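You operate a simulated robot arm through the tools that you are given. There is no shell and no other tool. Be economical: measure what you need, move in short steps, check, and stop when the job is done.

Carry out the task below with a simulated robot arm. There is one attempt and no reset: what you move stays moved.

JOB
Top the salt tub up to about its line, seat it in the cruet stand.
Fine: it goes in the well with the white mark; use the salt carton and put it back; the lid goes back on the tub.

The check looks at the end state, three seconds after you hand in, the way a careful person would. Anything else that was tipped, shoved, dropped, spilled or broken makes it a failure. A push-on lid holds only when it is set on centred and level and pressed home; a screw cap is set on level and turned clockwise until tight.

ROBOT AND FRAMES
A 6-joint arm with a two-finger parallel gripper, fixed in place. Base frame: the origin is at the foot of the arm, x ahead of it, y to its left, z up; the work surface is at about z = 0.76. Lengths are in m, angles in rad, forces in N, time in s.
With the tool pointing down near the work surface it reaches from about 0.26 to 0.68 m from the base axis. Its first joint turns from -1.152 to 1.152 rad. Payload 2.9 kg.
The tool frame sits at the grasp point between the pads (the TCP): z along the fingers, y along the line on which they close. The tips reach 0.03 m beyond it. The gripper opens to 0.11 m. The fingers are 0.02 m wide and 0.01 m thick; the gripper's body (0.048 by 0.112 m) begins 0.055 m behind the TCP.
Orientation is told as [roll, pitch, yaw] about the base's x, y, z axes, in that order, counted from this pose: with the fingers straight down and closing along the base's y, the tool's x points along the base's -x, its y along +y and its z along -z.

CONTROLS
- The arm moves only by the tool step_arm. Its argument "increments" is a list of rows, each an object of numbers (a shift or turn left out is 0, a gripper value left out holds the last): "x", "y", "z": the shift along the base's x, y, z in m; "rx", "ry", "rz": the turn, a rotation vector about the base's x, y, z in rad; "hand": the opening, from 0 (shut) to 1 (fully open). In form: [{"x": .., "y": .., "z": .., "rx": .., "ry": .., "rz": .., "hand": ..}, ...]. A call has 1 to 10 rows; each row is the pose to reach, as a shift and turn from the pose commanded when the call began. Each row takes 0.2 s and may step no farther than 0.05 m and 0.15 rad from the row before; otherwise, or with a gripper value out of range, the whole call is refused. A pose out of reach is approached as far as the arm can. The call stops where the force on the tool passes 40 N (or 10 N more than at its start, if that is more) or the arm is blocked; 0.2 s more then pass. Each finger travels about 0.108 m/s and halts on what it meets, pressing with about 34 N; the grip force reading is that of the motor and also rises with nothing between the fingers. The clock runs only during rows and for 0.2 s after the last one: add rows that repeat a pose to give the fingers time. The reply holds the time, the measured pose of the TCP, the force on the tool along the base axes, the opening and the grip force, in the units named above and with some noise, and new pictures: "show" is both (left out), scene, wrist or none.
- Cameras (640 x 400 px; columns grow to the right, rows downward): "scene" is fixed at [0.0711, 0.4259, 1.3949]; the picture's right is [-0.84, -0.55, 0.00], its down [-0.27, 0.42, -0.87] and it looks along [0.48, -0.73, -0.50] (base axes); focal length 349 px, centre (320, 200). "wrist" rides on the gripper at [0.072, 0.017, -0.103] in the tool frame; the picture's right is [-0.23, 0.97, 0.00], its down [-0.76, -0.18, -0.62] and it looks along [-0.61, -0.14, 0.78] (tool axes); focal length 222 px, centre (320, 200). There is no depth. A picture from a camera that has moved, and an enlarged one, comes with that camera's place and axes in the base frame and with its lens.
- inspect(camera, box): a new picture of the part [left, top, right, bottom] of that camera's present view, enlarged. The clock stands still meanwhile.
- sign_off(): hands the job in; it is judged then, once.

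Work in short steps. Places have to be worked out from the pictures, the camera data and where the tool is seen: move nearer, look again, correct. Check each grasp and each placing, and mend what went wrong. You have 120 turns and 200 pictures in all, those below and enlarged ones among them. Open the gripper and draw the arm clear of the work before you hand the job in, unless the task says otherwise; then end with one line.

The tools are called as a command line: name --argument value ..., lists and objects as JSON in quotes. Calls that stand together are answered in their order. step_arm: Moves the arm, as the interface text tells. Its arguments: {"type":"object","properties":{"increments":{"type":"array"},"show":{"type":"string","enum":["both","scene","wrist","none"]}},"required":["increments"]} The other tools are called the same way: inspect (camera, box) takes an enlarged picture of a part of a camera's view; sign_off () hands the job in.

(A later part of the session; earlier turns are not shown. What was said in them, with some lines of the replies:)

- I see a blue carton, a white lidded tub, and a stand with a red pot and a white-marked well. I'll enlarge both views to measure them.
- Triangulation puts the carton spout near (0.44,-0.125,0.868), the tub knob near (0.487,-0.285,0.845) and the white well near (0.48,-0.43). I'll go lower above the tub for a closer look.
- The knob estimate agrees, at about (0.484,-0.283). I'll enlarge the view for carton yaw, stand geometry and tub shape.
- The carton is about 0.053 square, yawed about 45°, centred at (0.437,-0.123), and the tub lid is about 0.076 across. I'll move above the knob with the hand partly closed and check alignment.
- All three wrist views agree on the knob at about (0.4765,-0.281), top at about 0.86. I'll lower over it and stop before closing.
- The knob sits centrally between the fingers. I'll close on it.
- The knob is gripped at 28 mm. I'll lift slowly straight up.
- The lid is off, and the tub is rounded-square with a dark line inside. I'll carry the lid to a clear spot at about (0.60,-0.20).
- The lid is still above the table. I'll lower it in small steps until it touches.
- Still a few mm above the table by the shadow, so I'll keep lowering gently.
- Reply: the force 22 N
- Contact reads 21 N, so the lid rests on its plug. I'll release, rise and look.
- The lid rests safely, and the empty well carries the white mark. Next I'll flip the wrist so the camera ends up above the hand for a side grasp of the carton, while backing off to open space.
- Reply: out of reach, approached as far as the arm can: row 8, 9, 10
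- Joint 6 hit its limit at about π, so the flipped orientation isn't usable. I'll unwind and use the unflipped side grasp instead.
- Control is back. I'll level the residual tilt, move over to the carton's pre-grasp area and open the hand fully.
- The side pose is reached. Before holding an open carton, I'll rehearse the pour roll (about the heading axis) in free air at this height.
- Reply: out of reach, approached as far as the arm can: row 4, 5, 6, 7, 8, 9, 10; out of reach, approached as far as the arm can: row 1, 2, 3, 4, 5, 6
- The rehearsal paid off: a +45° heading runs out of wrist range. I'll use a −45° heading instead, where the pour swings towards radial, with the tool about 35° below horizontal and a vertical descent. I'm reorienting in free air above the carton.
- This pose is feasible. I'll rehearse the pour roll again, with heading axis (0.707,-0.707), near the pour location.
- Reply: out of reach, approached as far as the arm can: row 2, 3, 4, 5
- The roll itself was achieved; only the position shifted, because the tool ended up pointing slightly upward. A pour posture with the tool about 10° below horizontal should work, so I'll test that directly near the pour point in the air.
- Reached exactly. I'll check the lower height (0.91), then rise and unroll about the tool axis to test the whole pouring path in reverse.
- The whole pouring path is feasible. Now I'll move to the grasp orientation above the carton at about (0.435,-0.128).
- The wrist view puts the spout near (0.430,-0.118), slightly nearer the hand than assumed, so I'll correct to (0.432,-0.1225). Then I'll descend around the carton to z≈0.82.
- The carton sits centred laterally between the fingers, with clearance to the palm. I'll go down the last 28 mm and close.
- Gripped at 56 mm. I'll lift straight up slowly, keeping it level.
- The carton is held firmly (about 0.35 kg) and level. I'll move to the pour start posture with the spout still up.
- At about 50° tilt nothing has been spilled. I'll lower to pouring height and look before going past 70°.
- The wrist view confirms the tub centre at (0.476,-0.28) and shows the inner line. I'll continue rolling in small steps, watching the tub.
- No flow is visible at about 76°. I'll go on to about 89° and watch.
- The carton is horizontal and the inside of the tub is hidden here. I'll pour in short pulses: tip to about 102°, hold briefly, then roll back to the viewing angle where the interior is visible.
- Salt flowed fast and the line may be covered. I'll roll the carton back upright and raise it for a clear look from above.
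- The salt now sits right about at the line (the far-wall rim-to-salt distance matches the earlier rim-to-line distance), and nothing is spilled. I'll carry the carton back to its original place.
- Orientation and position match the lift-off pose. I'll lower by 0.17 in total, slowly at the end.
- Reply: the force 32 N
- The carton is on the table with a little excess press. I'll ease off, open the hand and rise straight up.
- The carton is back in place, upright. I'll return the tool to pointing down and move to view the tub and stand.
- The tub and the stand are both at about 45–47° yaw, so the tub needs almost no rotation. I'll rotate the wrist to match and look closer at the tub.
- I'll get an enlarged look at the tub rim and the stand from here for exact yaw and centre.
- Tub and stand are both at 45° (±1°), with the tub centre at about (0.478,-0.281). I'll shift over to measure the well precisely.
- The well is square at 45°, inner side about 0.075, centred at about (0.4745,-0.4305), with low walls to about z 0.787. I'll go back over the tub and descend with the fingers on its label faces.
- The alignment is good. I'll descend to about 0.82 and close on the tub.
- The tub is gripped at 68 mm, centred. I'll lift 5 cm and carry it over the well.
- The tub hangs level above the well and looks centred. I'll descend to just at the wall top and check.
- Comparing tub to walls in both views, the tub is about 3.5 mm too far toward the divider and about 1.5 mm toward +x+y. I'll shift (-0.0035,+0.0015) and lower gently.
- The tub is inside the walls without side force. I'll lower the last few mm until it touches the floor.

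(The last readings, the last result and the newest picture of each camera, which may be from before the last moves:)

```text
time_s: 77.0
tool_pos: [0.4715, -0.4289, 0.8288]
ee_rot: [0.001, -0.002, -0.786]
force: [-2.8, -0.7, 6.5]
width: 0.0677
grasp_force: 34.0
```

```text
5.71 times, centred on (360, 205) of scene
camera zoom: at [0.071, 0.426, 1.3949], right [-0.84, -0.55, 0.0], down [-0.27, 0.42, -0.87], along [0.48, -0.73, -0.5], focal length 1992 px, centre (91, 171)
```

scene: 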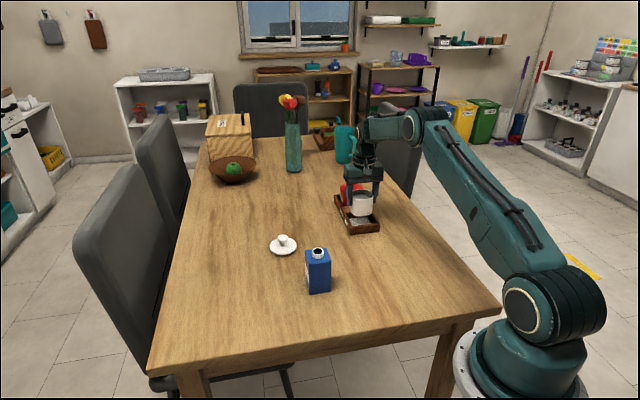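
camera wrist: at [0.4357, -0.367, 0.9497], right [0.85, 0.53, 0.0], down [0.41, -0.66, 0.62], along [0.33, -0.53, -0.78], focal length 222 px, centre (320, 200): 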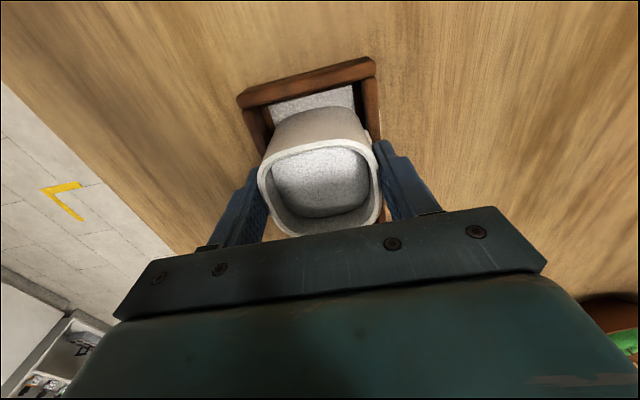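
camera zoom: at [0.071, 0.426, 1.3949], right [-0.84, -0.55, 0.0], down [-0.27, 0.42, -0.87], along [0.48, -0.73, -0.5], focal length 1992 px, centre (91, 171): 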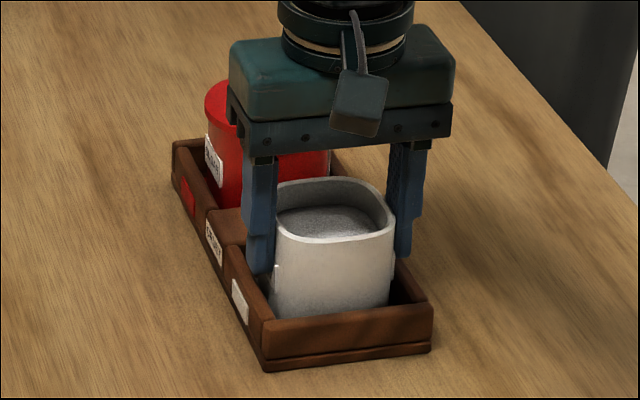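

The tub rests on the well floor (TCP 0.8288, upward force). I'll release and rise.

step_arm --increments '[{"hand": 0.75}, {"hand": 0.85}, {"hand": 0.85}, {"z": 0.03}, {"z": 0.07}, {"z": 0.11}, {"z": 0.11}]' --show "wrist"

inspect --camera "wrist" --box '[220, 60, 420, 220]'

inspect --camera "scene" --box '[310, 160, 400, 240]'

```text
time_s: 78.6
tool_pos: [0.4729, -0.429, 0.9379]
ee_rot: [-0.001, 0.0, -0.786]
force: [0.1, 0.4, -0.1]
width: 0.0937
grasp_force: 0.0
camera wrist: at [0.4329, -0.3658, 1.0405], right [0.85, 0.53, 0.0], down [0.41, -0.66, 0.62], along [0.33, -0.53, -0.78], focal length 222 px, centre (320, 200)
```

wrist: 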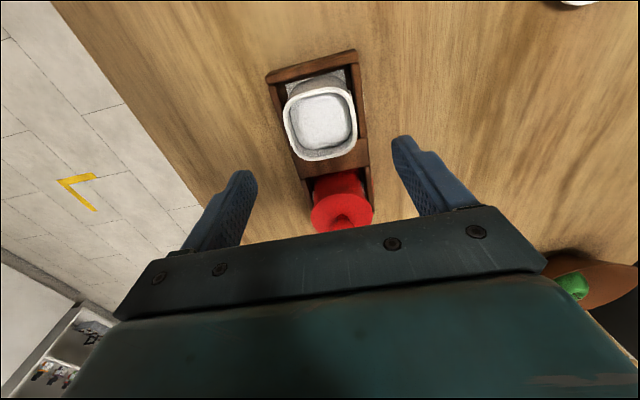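

```text
2.50 times, centred on (320, 140) of wrist
camera zoom: at [0.4329, -0.3658, 1.0405], right [0.85, 0.53, 0.0], down [0.41, -0.66, 0.62], along [0.33, -0.53, -0.78], focal length 555 px, centre (320, 350)
```

zoom: 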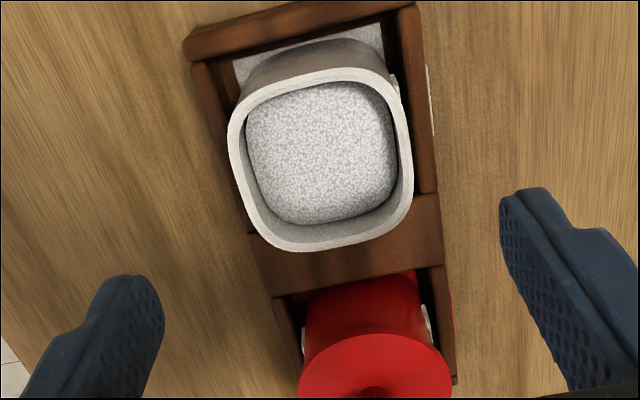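

```text
5.00 times, centred on (355, 200) of scene
camera zoom: at [0.0711, 0.4259, 1.3949], right [-0.84, -0.55, 0.0], down [-0.27, 0.42, -0.87], along [0.48, -0.73, -0.5], focal length 1743 px, centre (145, 200)
```

zoom: 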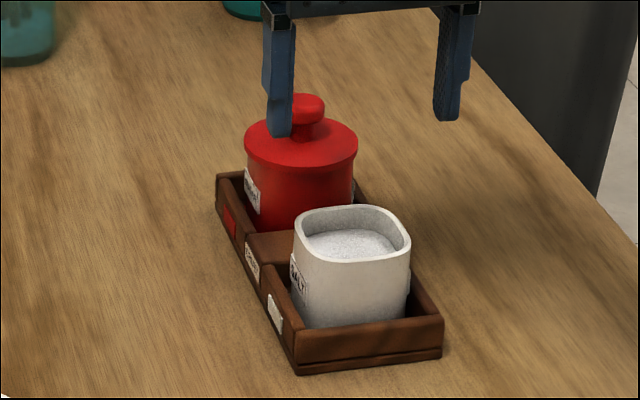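

The tub is seated in the white-marked well. By my estimates its centre is about (0.4743,-0.432) and the lid knob is near (0.605,-0.2006). I'll move above the lid.

step_arm --increments '[{"x": 0.02, "y": 0.035, "z": 0.01, "hand": 0.6}, {"x": 0.044, "y": 0.076, "z": 0.01}, {"x": 0.068, "y": 0.117, "z": 0.01}, {"x": 0.092, "y": 0.158, "z": 0.0}, {"x": 0.115, "y": 0.198, "z": -0.01}, {"x": 0.131, "y": 0.229, "z": -0.02}, {"x": 0.131, "y": 0.229, "z": -0.04}, {"x": 0.131, "y": 0.229, "z": -0.04}]' --show "wrist"

inspect --camera "wrist" --box '[240, 60, 400, 200]'

```text
time_s: 80.4
tool_pos: [0.6033, -0.2016, 0.898]
ee_rot: [-0.001, 0.0, -0.784]
force: [-0.8, 0.1, 0.2]
width: 0.0659
grasp_force: 0.0
camera wrist: at [0.5645, -0.1375, 1.0015], right [0.85, 0.53, 0.0], down [0.41, -0.66, 0.62], along [0.33, -0.53, -0.78], focal length 222 px, centre (320, 200)
```

wrist: 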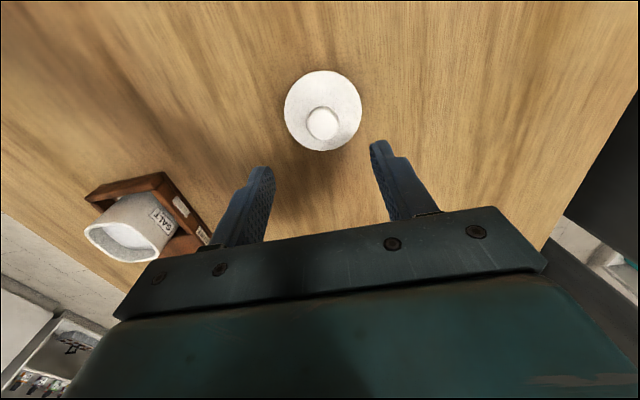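

```text
2.86 times, centred on (320, 130) of wrist
camera zoom: at [0.5645, -0.1375, 1.0015], right [0.85, 0.53, 0.0], down [0.41, -0.66, 0.62], along [0.33, -0.53, -0.78], focal length 635 px, centre (320, 400)
```

zoom: 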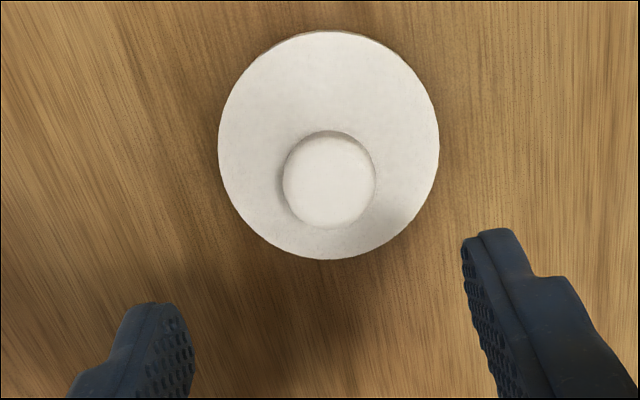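

The knob is at about (0.605,-0.198). I'll adjust, descend and grip it again.

step_arm --increments '[{"x": 0.0017, "y": 0.0036, "z": -0.03}, {"x": 0.0017, "y": 0.0036, "z": -0.06}, {"x": 0.0017, "y": 0.0036, "z": -0.085}, {"x": 0.0017, "y": 0.0036, "z": -0.09}, {"x": 0.0017, "y": 0.0036, "z": -0.09}]' --show "wrist"

inspect --camera "wrist" --box '[240, 90, 400, 230]'

```text
time_s: 81.6
tool_pos: [0.6047, -0.1962, 0.807]
ee_rot: [-0.001, 0.001, -0.785]
force: [0.3, -0.3, -0.7]
width: 0.066
grasp_force: 0.0
camera wrist: at [0.5654, -0.1327, 0.9106], right [0.85, 0.53, 0.0], down [0.41, -0.66, 0.62], along [0.33, -0.53, -0.78], focal length 222 px, centre (320, 200)
```

wrist: 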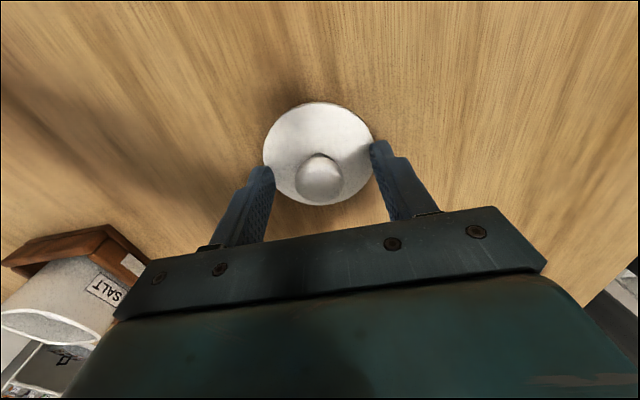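

```text
2.86 times, centred on (320, 160) of wrist
camera zoom: at [0.5654, -0.1327, 0.9106], right [0.85, 0.53, 0.0], down [0.41, -0.66, 0.62], along [0.33, -0.53, -0.78], focal length 635 px, centre (320, 314)
```

zoom: 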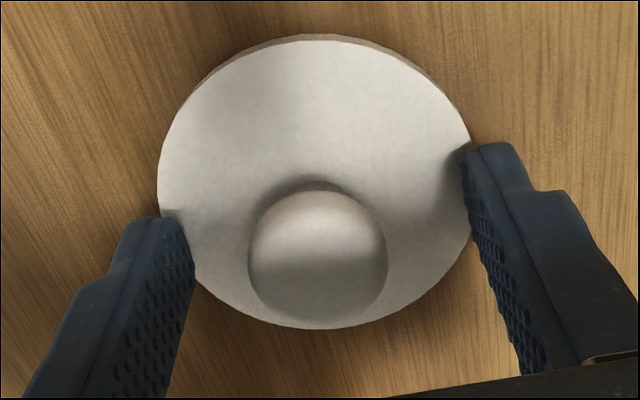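

The TCP is centred over the disc to within about 1 mm. I'll close and lift.

step_arm --increments '[{"hand": 0.4}, {"hand": 0.0}, {"hand": 0.0}, {"hand": 0.0}, {"z": 0.005}, {"z": 0.03}, {"z": 0.07}, {"z": 0.11}, {"z": 0.11}]' --show "both"

inspect --camera "wrist" --box '[240, 90, 400, 230]'

```text
time_s: 83.6
tool_pos: [0.6017, -0.1974, 0.9192]
ee_rot: [-0.002, -0.001, -0.786]
force: [0.6, 0.3, -0.4]
width: 0.0276
grasp_force: 34.0
camera wrist: at [0.5639, -0.1331, 1.023], right [0.85, 0.53, 0.0], down [0.41, -0.66, 0.62], along [0.33, -0.53, -0.78], focal length 222 px, centre (320, 200)
```

scene: 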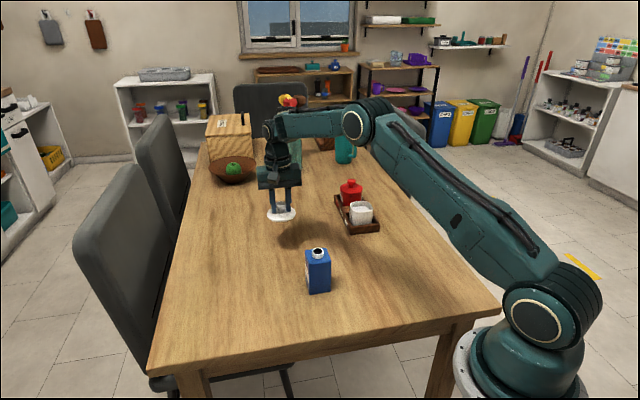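
wrist: 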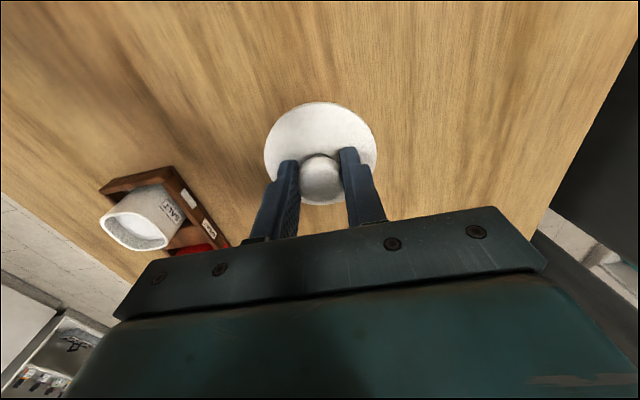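

```text
2.86 times, centred on (320, 160) of wrist
camera zoom: at [0.5639, -0.1331, 1.023], right [0.85, 0.53, 0.0], down [0.41, -0.66, 0.62], along [0.33, -0.53, -0.78], focal length 635 px, centre (320, 314)
```

zoom: 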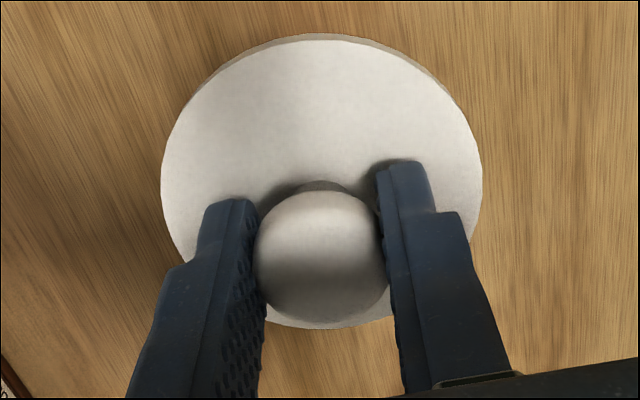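

The lid is held level and centred. I'll carry it over the tub and stop above for alignment.

step_arm --increments '[{"x": -0.01, "y": -0.03, "z": 0.02}, {"x": -0.03, "y": -0.07, "z": 0.02}, {"x": -0.055, "y": -0.11, "z": 0.02}, {"x": -0.08, "y": -0.15, "z": 0.02}, {"x": -0.105, "y": -0.19, "z": 0.02}, {"x": -0.1299, "y": -0.2351, "z": 0.01}, {"x": -0.1299, "y": -0.2351, "z": -0.015}, {"x": -0.1299, "y": -0.2351, "z": -0.015}]' --show "both"

inspect --camera "wrist" --box '[230, 60, 410, 220]'

inspect --camera "scene" --box '[320, 170, 400, 240]'

```text
refused: row 6 steps farther than a row can; nothing moved
```

```text
2.50 times, centred on (320, 140) of wrist
camera zoom: at [0.5639, -0.1331, 1.023], right [0.85, 0.53, 0.0], down [0.41, -0.66, 0.62], along [0.33, -0.53, -0.78], focal length 555 px, centre (320, 350)
```

zoom: 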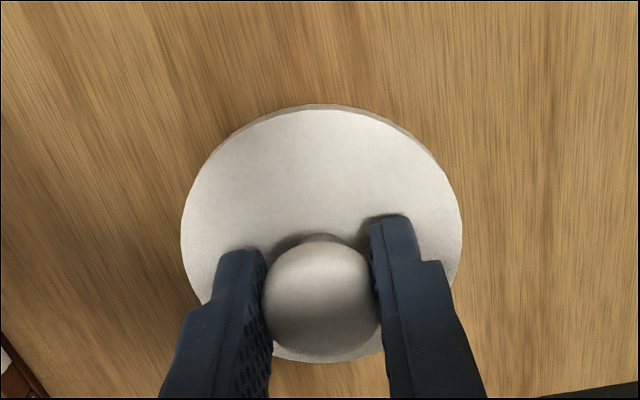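

```text
5.71 times, centred on (360, 205) of scene
camera zoom: at [0.0711, 0.4259, 1.3949], right [-0.84, -0.55, 0.0], down [-0.27, 0.42, -0.87], along [0.48, -0.73, -0.5], focal length 1992 px, centre (91, 171)
```

zoom: 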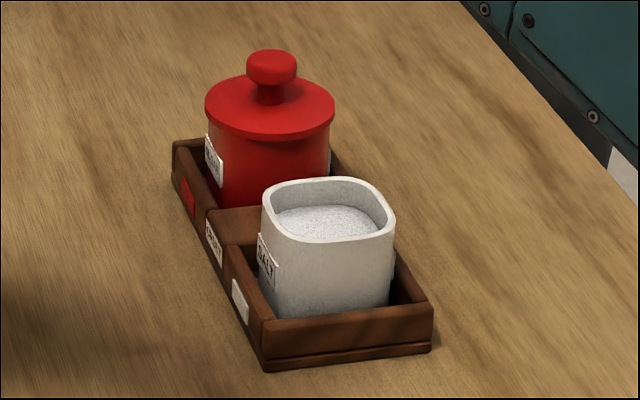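

One row was slightly too long, so nothing moved. The clear view shows the salt right at line height. I'll resend with smaller steps.

step_arm --increments '[{"x": -0.01, "y": -0.03, "z": 0.02}, {"x": -0.03, "y": -0.07, "z": 0.02}, {"x": -0.055, "y": -0.11, "z": 0.02}, {"x": -0.08, "y": -0.15, "z": 0.02}, {"x": -0.105, "y": -0.19, "z": 0.02}, {"x": -0.12, "y": -0.22, "z": 0.015}, {"x": -0.1299, "y": -0.2351, "z": 0.0}, {"x": -0.1299, "y": -0.2351, "z": -0.015}, {"x": -0.1299, "y": -0.2351, "z": -0.015}]' --show "both"

inspect --camera "wrist" --box '[230, 60, 410, 220]'

inspect --camera "scene" --box '[320, 170, 400, 240]'

```text
time_s: 85.6
tool_pos: [0.4744, -0.431, 0.9037]
ee_rot: [-0.001, 0.001, -0.784]
force: [0.4, 0.4, 0.3]
width: 0.0275
grasp_force: 34.3
camera wrist: at [0.435, -0.3677, 1.0064], right [0.85, 0.53, 0.0], down [0.41, -0.66, 0.62], along [0.33, -0.53, -0.78], focal length 222 px, centre (320, 200)
```

scene: 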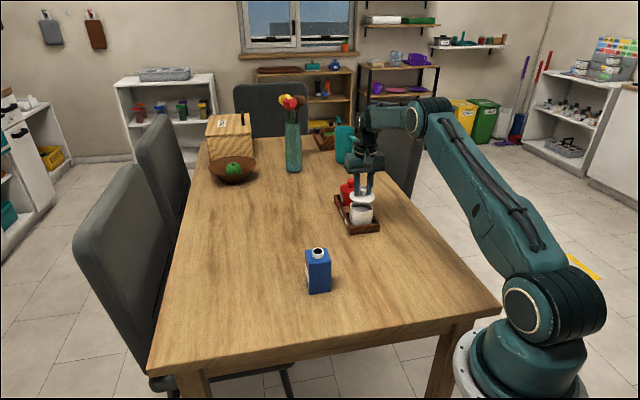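
wrist: 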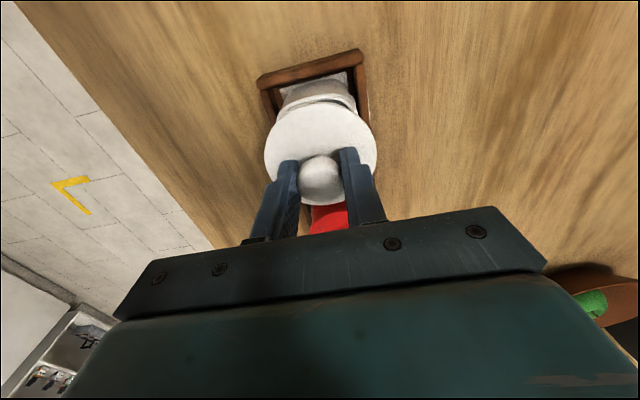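

```text
2.50 times, centred on (320, 140) of wrist
camera zoom: at [0.435, -0.3677, 1.0064], right [0.85, 0.53, 0.0], down [0.41, -0.66, 0.62], along [0.33, -0.53, -0.78], focal length 555 px, centre (320, 350)
```

zoom: 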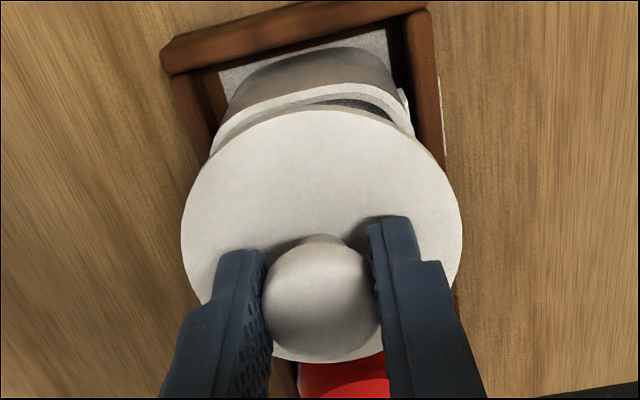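

```text
5.71 times, centred on (360, 205) of scene
camera zoom: at [0.0711, 0.4259, 1.3949], right [-0.84, -0.55, 0.0], down [-0.27, 0.42, -0.87], along [0.48, -0.73, -0.5], focal length 1992 px, centre (91, 171)
```

zoom: 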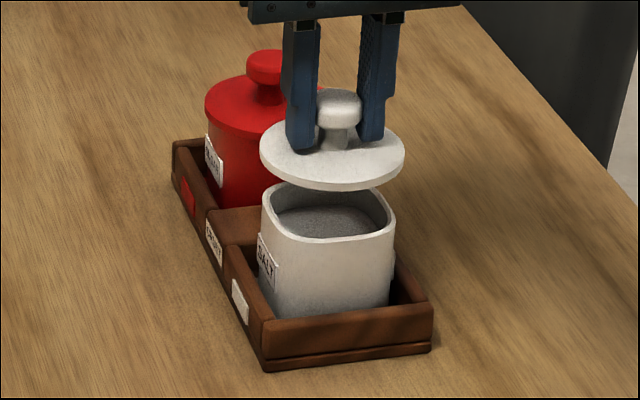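

Laterally the lid matches the tub within about 1 mm. I'll lower to just above the rim and check fore-aft.

step_arm --increments '[{"z": -0.01}, {"z": -0.018}, {"z": -0.018}]' --show "none"

inspect --camera "wrist" --box '[230, 60, 410, 220]'

inspect --camera "scene" --box '[335, 185, 385, 230]'

```text
time_s: 86.4
tool_pos: [0.4729, -0.4315, 0.8855]
ee_rot: [-0.001, 0.0, -0.786]
force: [-1.4, -0.1, -0.2]
width: 0.0277
grasp_force: 34.2
```

```text
2.50 times, centred on (320, 140) of wrist
camera zoom: at [0.4347, -0.3681, 0.9877], right [0.85, 0.53, 0.0], down [0.41, -0.66, 0.62], along [0.33, -0.53, -0.78], focal length 555 px, centre (320, 350)
```

zoom: 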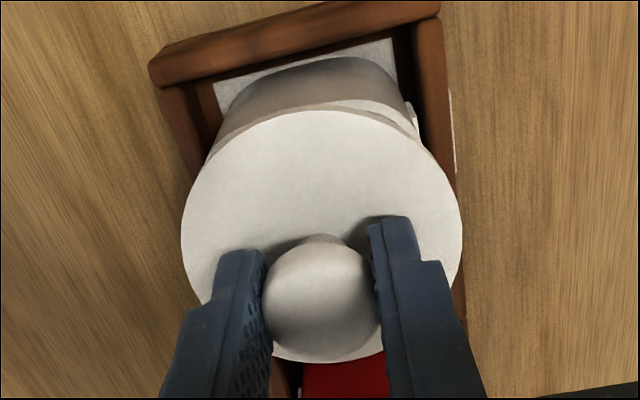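

```text
8.89 times, centred on (360, 208) of scene
camera zoom: at [0.0711, 0.4259, 1.3949], right [-0.84, -0.55, 0.0], down [-0.27, 0.42, -0.87], along [0.48, -0.73, -0.5], focal length 3099 px, centre (-36, 133)
```

zoom: 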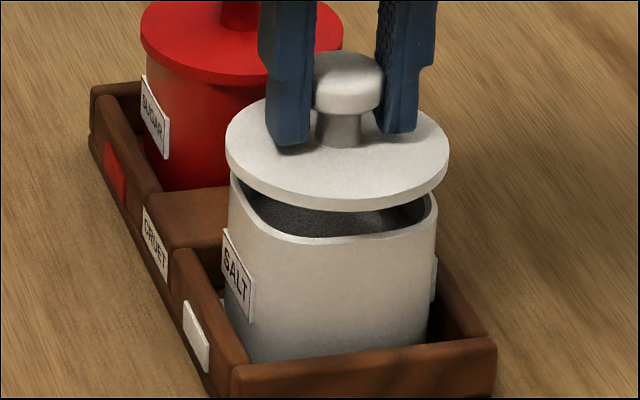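

The lid is aligned within about 1–2 mm. I'll lower in small steps to contact and press home.

step_arm --increments '[{"z": -0.005}, {"z": -0.009}, {"z": -0.012}, {"z": -0.014}, {"z": -0.016}, {"z": -0.016}]' --show "none"

inspect --camera "scene" --box '[335, 185, 385, 230]'

inspect --camera "wrist" --box '[230, 60, 410, 220]'

```text
time_s: 87.8
tool_pos: [0.4758, -0.432, 0.8693]
ee_rot: [0.0, -0.001, -0.786]
force: [-5.2, 3.8, 10.8]
width: 0.0273
grasp_force: 33.9
```

```text
8.89 times, centred on (360, 208) of scene
camera zoom: at [0.0708, 0.4261, 1.3949], right [-0.84, -0.55, 0.0], down [-0.27, 0.42, -0.87], along [0.48, -0.73, -0.5], focal length 3099 px, centre (-36, 133)
```

zoom: 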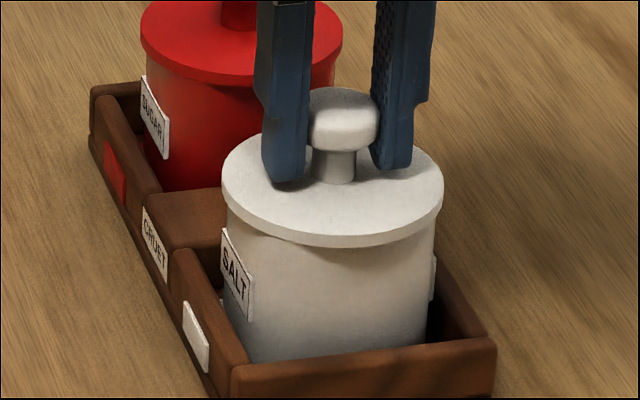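

```text
2.50 times, centred on (320, 140) of wrist
camera zoom: at [0.4353, -0.368, 0.973], right [0.85, 0.53, 0.0], down [0.41, -0.66, 0.62], along [0.33, -0.53, -0.78], focal length 555 px, centre (320, 350)
```

zoom: 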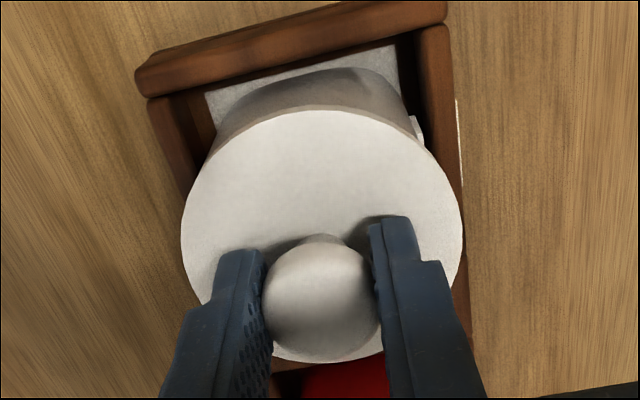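

Contact is made at 11 N and the overhang looks even. I'll press firmly home.

step_arm --increments '[{"z": -0.001}, {"z": -0.002}, {"z": -0.003}, {"z": -0.004}, {"z": -0.004}]' --show "none"

inspect --camera "scene" --box '[335, 185, 385, 230]'

```text
time_s: 89.0
tool_pos: [0.4747, -0.432, 0.8681]
ee_rot: [0.0, -0.006, -0.784]
force: [-3.8, -1.5, 26.0]
width: 0.0275
grasp_force: 33.8
```

```text
8.89 times, centred on (360, 208) of scene
camera zoom: at [0.0706, 0.4262, 1.3949], right [-0.84, -0.55, 0.0], down [-0.27, 0.42, -0.87], along [0.48, -0.73, -0.5], focal length 3099 px, centre (-36, 133)
```

zoom: 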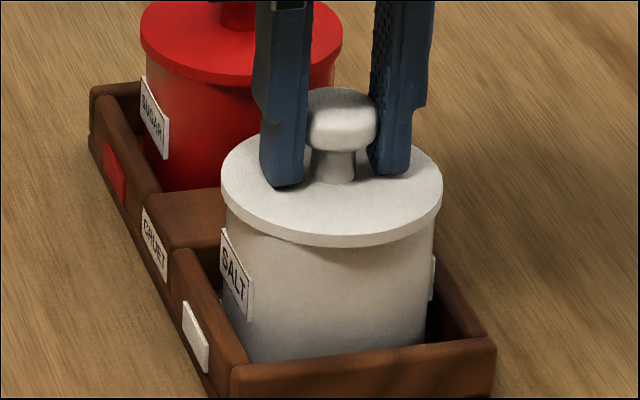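

The force is at 26 N with the lid flat on the rim. I'll press slightly further to be sure it's home.

step_arm --increments '[{"z": -0.001}, {"z": -0.002}, {"z": -0.003}, {"z": -0.003}]' --show "none"

```text
time_s: 90.0
tool_pos: [0.4758, -0.4309, 0.8675]
ee_rot: [-0.001, -0.006, -0.785]
force: [-3.1, 0.8, 5.3]
width: 0.0278
grasp_force: 34.1
stopped in row 4: the force on the tool passed its limit (the readings are from after the stop); the commanded pose is now the measured one
```

The press passed 40 N and stopped, so the lid is home. I'll open and rise to verify.

step_arm --increments '[{"z": 0.001, "hand": 0.35}, {"z": 0.001, "hand": 0.6}, {"z": 0.001, "hand": 0.6}, {"z": 0.03}, {"z": 0.07}, {"z": 0.11}, {"z": 0.11}]' --show "both"

inspect --camera "scene" --box '[335, 175, 385, 235]'

inspect --camera "wrist" --box '[230, 40, 410, 200]'

```text
time_s: 91.6
tool_pos: [0.4749, -0.4333, 0.9768]
ee_rot: [0.0, -0.006, -0.787]
force: [-0.3, 0.1, 0.5]
width: 0.066
grasp_force: 0.1
camera wrist: at [0.4351, -0.3695, 1.0798], right [0.85, 0.53, 0.0], down [0.41, -0.66, 0.63], along [0.33, -0.53, -0.78], focal length 222 px, centre (320, 200)
```

scene: 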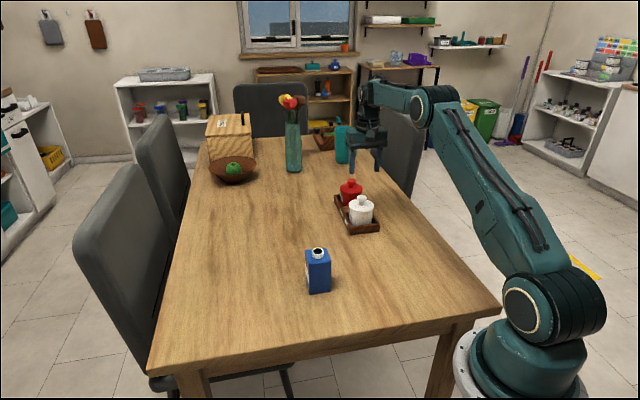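
wrist: 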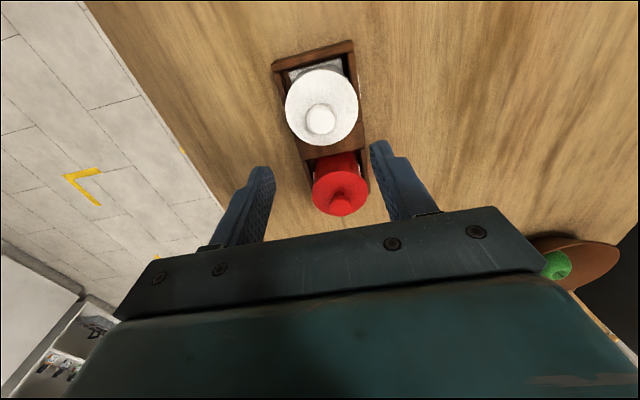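

```text
6.67 times, centred on (360, 205) of scene
camera zoom: at [0.0711, 0.4259, 1.3949], right [-0.84, -0.55, 0.0], down [-0.27, 0.42, -0.87], along [0.48, -0.73, -0.5], focal length 2325 px, centre (53, 167)
```

zoom: 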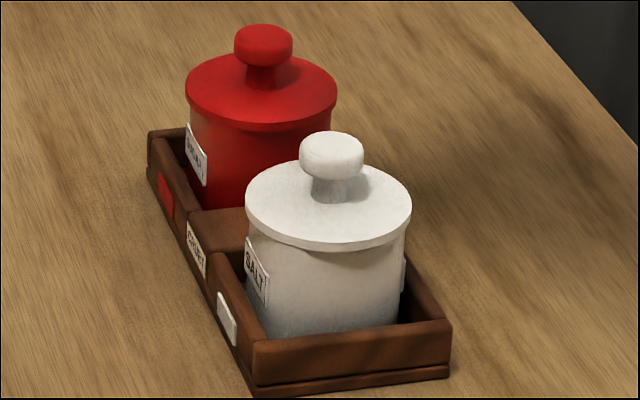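

```text
2.50 times, centred on (320, 120) of wrist
camera zoom: at [0.4351, -0.3695, 1.0798], right [0.85, 0.53, 0.0], down [0.41, -0.66, 0.63], along [0.33, -0.53, -0.78], focal length 555 px, centre (320, 400)
```

zoom: 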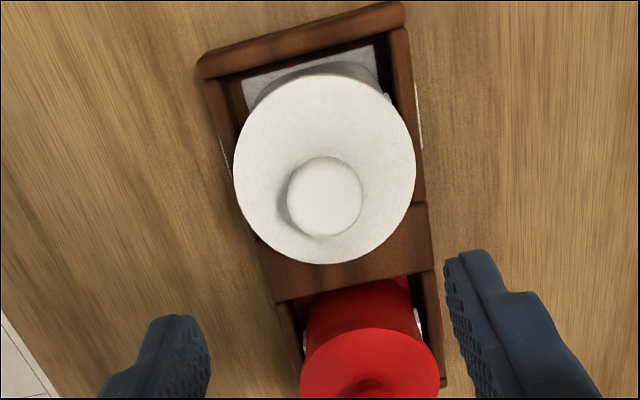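

The lid is level and centred, the tub is in the white-marked well, and the red pot and carton are undisturbed. I'll draw the arm clear and take a final look.

step_arm --increments '[{"z": 0.04}, {"z": 0.08, "y": 0.02}, {"x": -0.03, "y": 0.05, "z": 0.11}, {"x": -0.06, "y": 0.085, "z": 0.13}, {"x": -0.09, "y": 0.12, "z": 0.14}, {"x": -0.11, "y": 0.16, "z": 0.14}, {"x": -0.12, "y": 0.2, "z": 0.14}, {"x": -0.12, "y": 0.2, "z": 0.14}]' --show "scene"

inspect --camera "scene" --box '[270, 160, 410, 300]'

```text
refused: row 3 steps farther than a row can; nothing moved
```

```text
2.86 times, centred on (340, 230) of scene
camera zoom: at [0.0711, 0.4259, 1.3949], right [-0.84, -0.55, 0.0], down [-0.27, 0.42, -0.87], along [0.48, -0.73, -0.5], focal length 996 px, centre (263, 114)
```

zoom: 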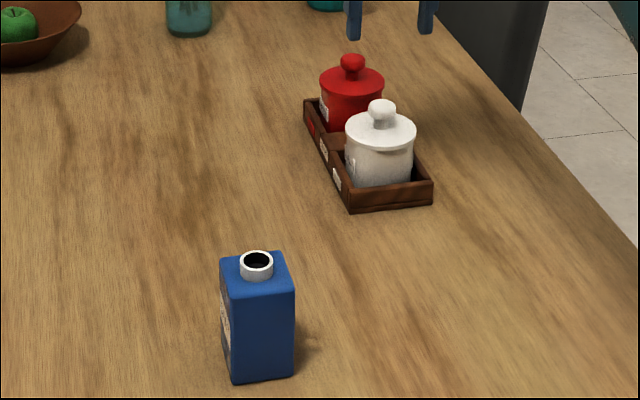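

Everything is clean and in place. I'll resend the retreat with smaller steps.

step_arm --increments '[{"z": 0.04, "hand": 1.0}, {"z": 0.08}, {"x": -0.02, "y": 0.02, "z": 0.11}, {"x": -0.045, "y": 0.05, "z": 0.13}, {"x": -0.07, "y": 0.085, "z": 0.14}, {"x": -0.09, "y": 0.12, "z": 0.14}, {"x": -0.11, "y": 0.155, "z": 0.14}, {"x": -0.12, "y": 0.19, "z": 0.14}, {"x": -0.12, "y": 0.19, "z": 0.14}]' --show "scene"

```text
time_s: 93.6
tool_pos: [0.3563, -0.2439, 1.1151]
ee_rot: [0.0, -0.004, -0.788]
force: [-0.2, -0.3, -1.1]
width: 0.1097
grasp_force: 0.1
```

scene: 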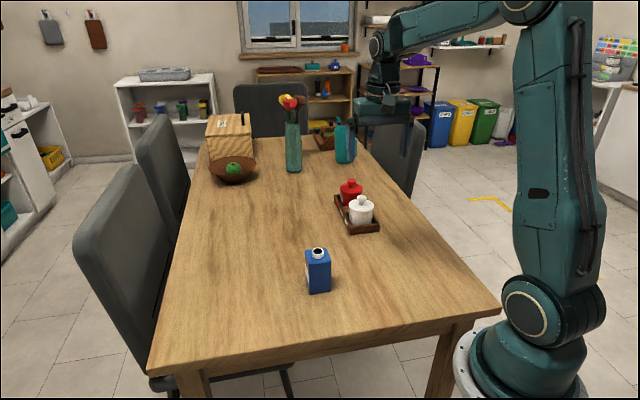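

The arm is clear, the gripper is open and the scene is tidy. I'm handing the job in.

sign_off

```text
The job is handed in.
```

The salt tub is filled to about its line, its lid is pressed back on, and it sits in the well with the white mark; the salt carton is back where it was, and I saw no spills.
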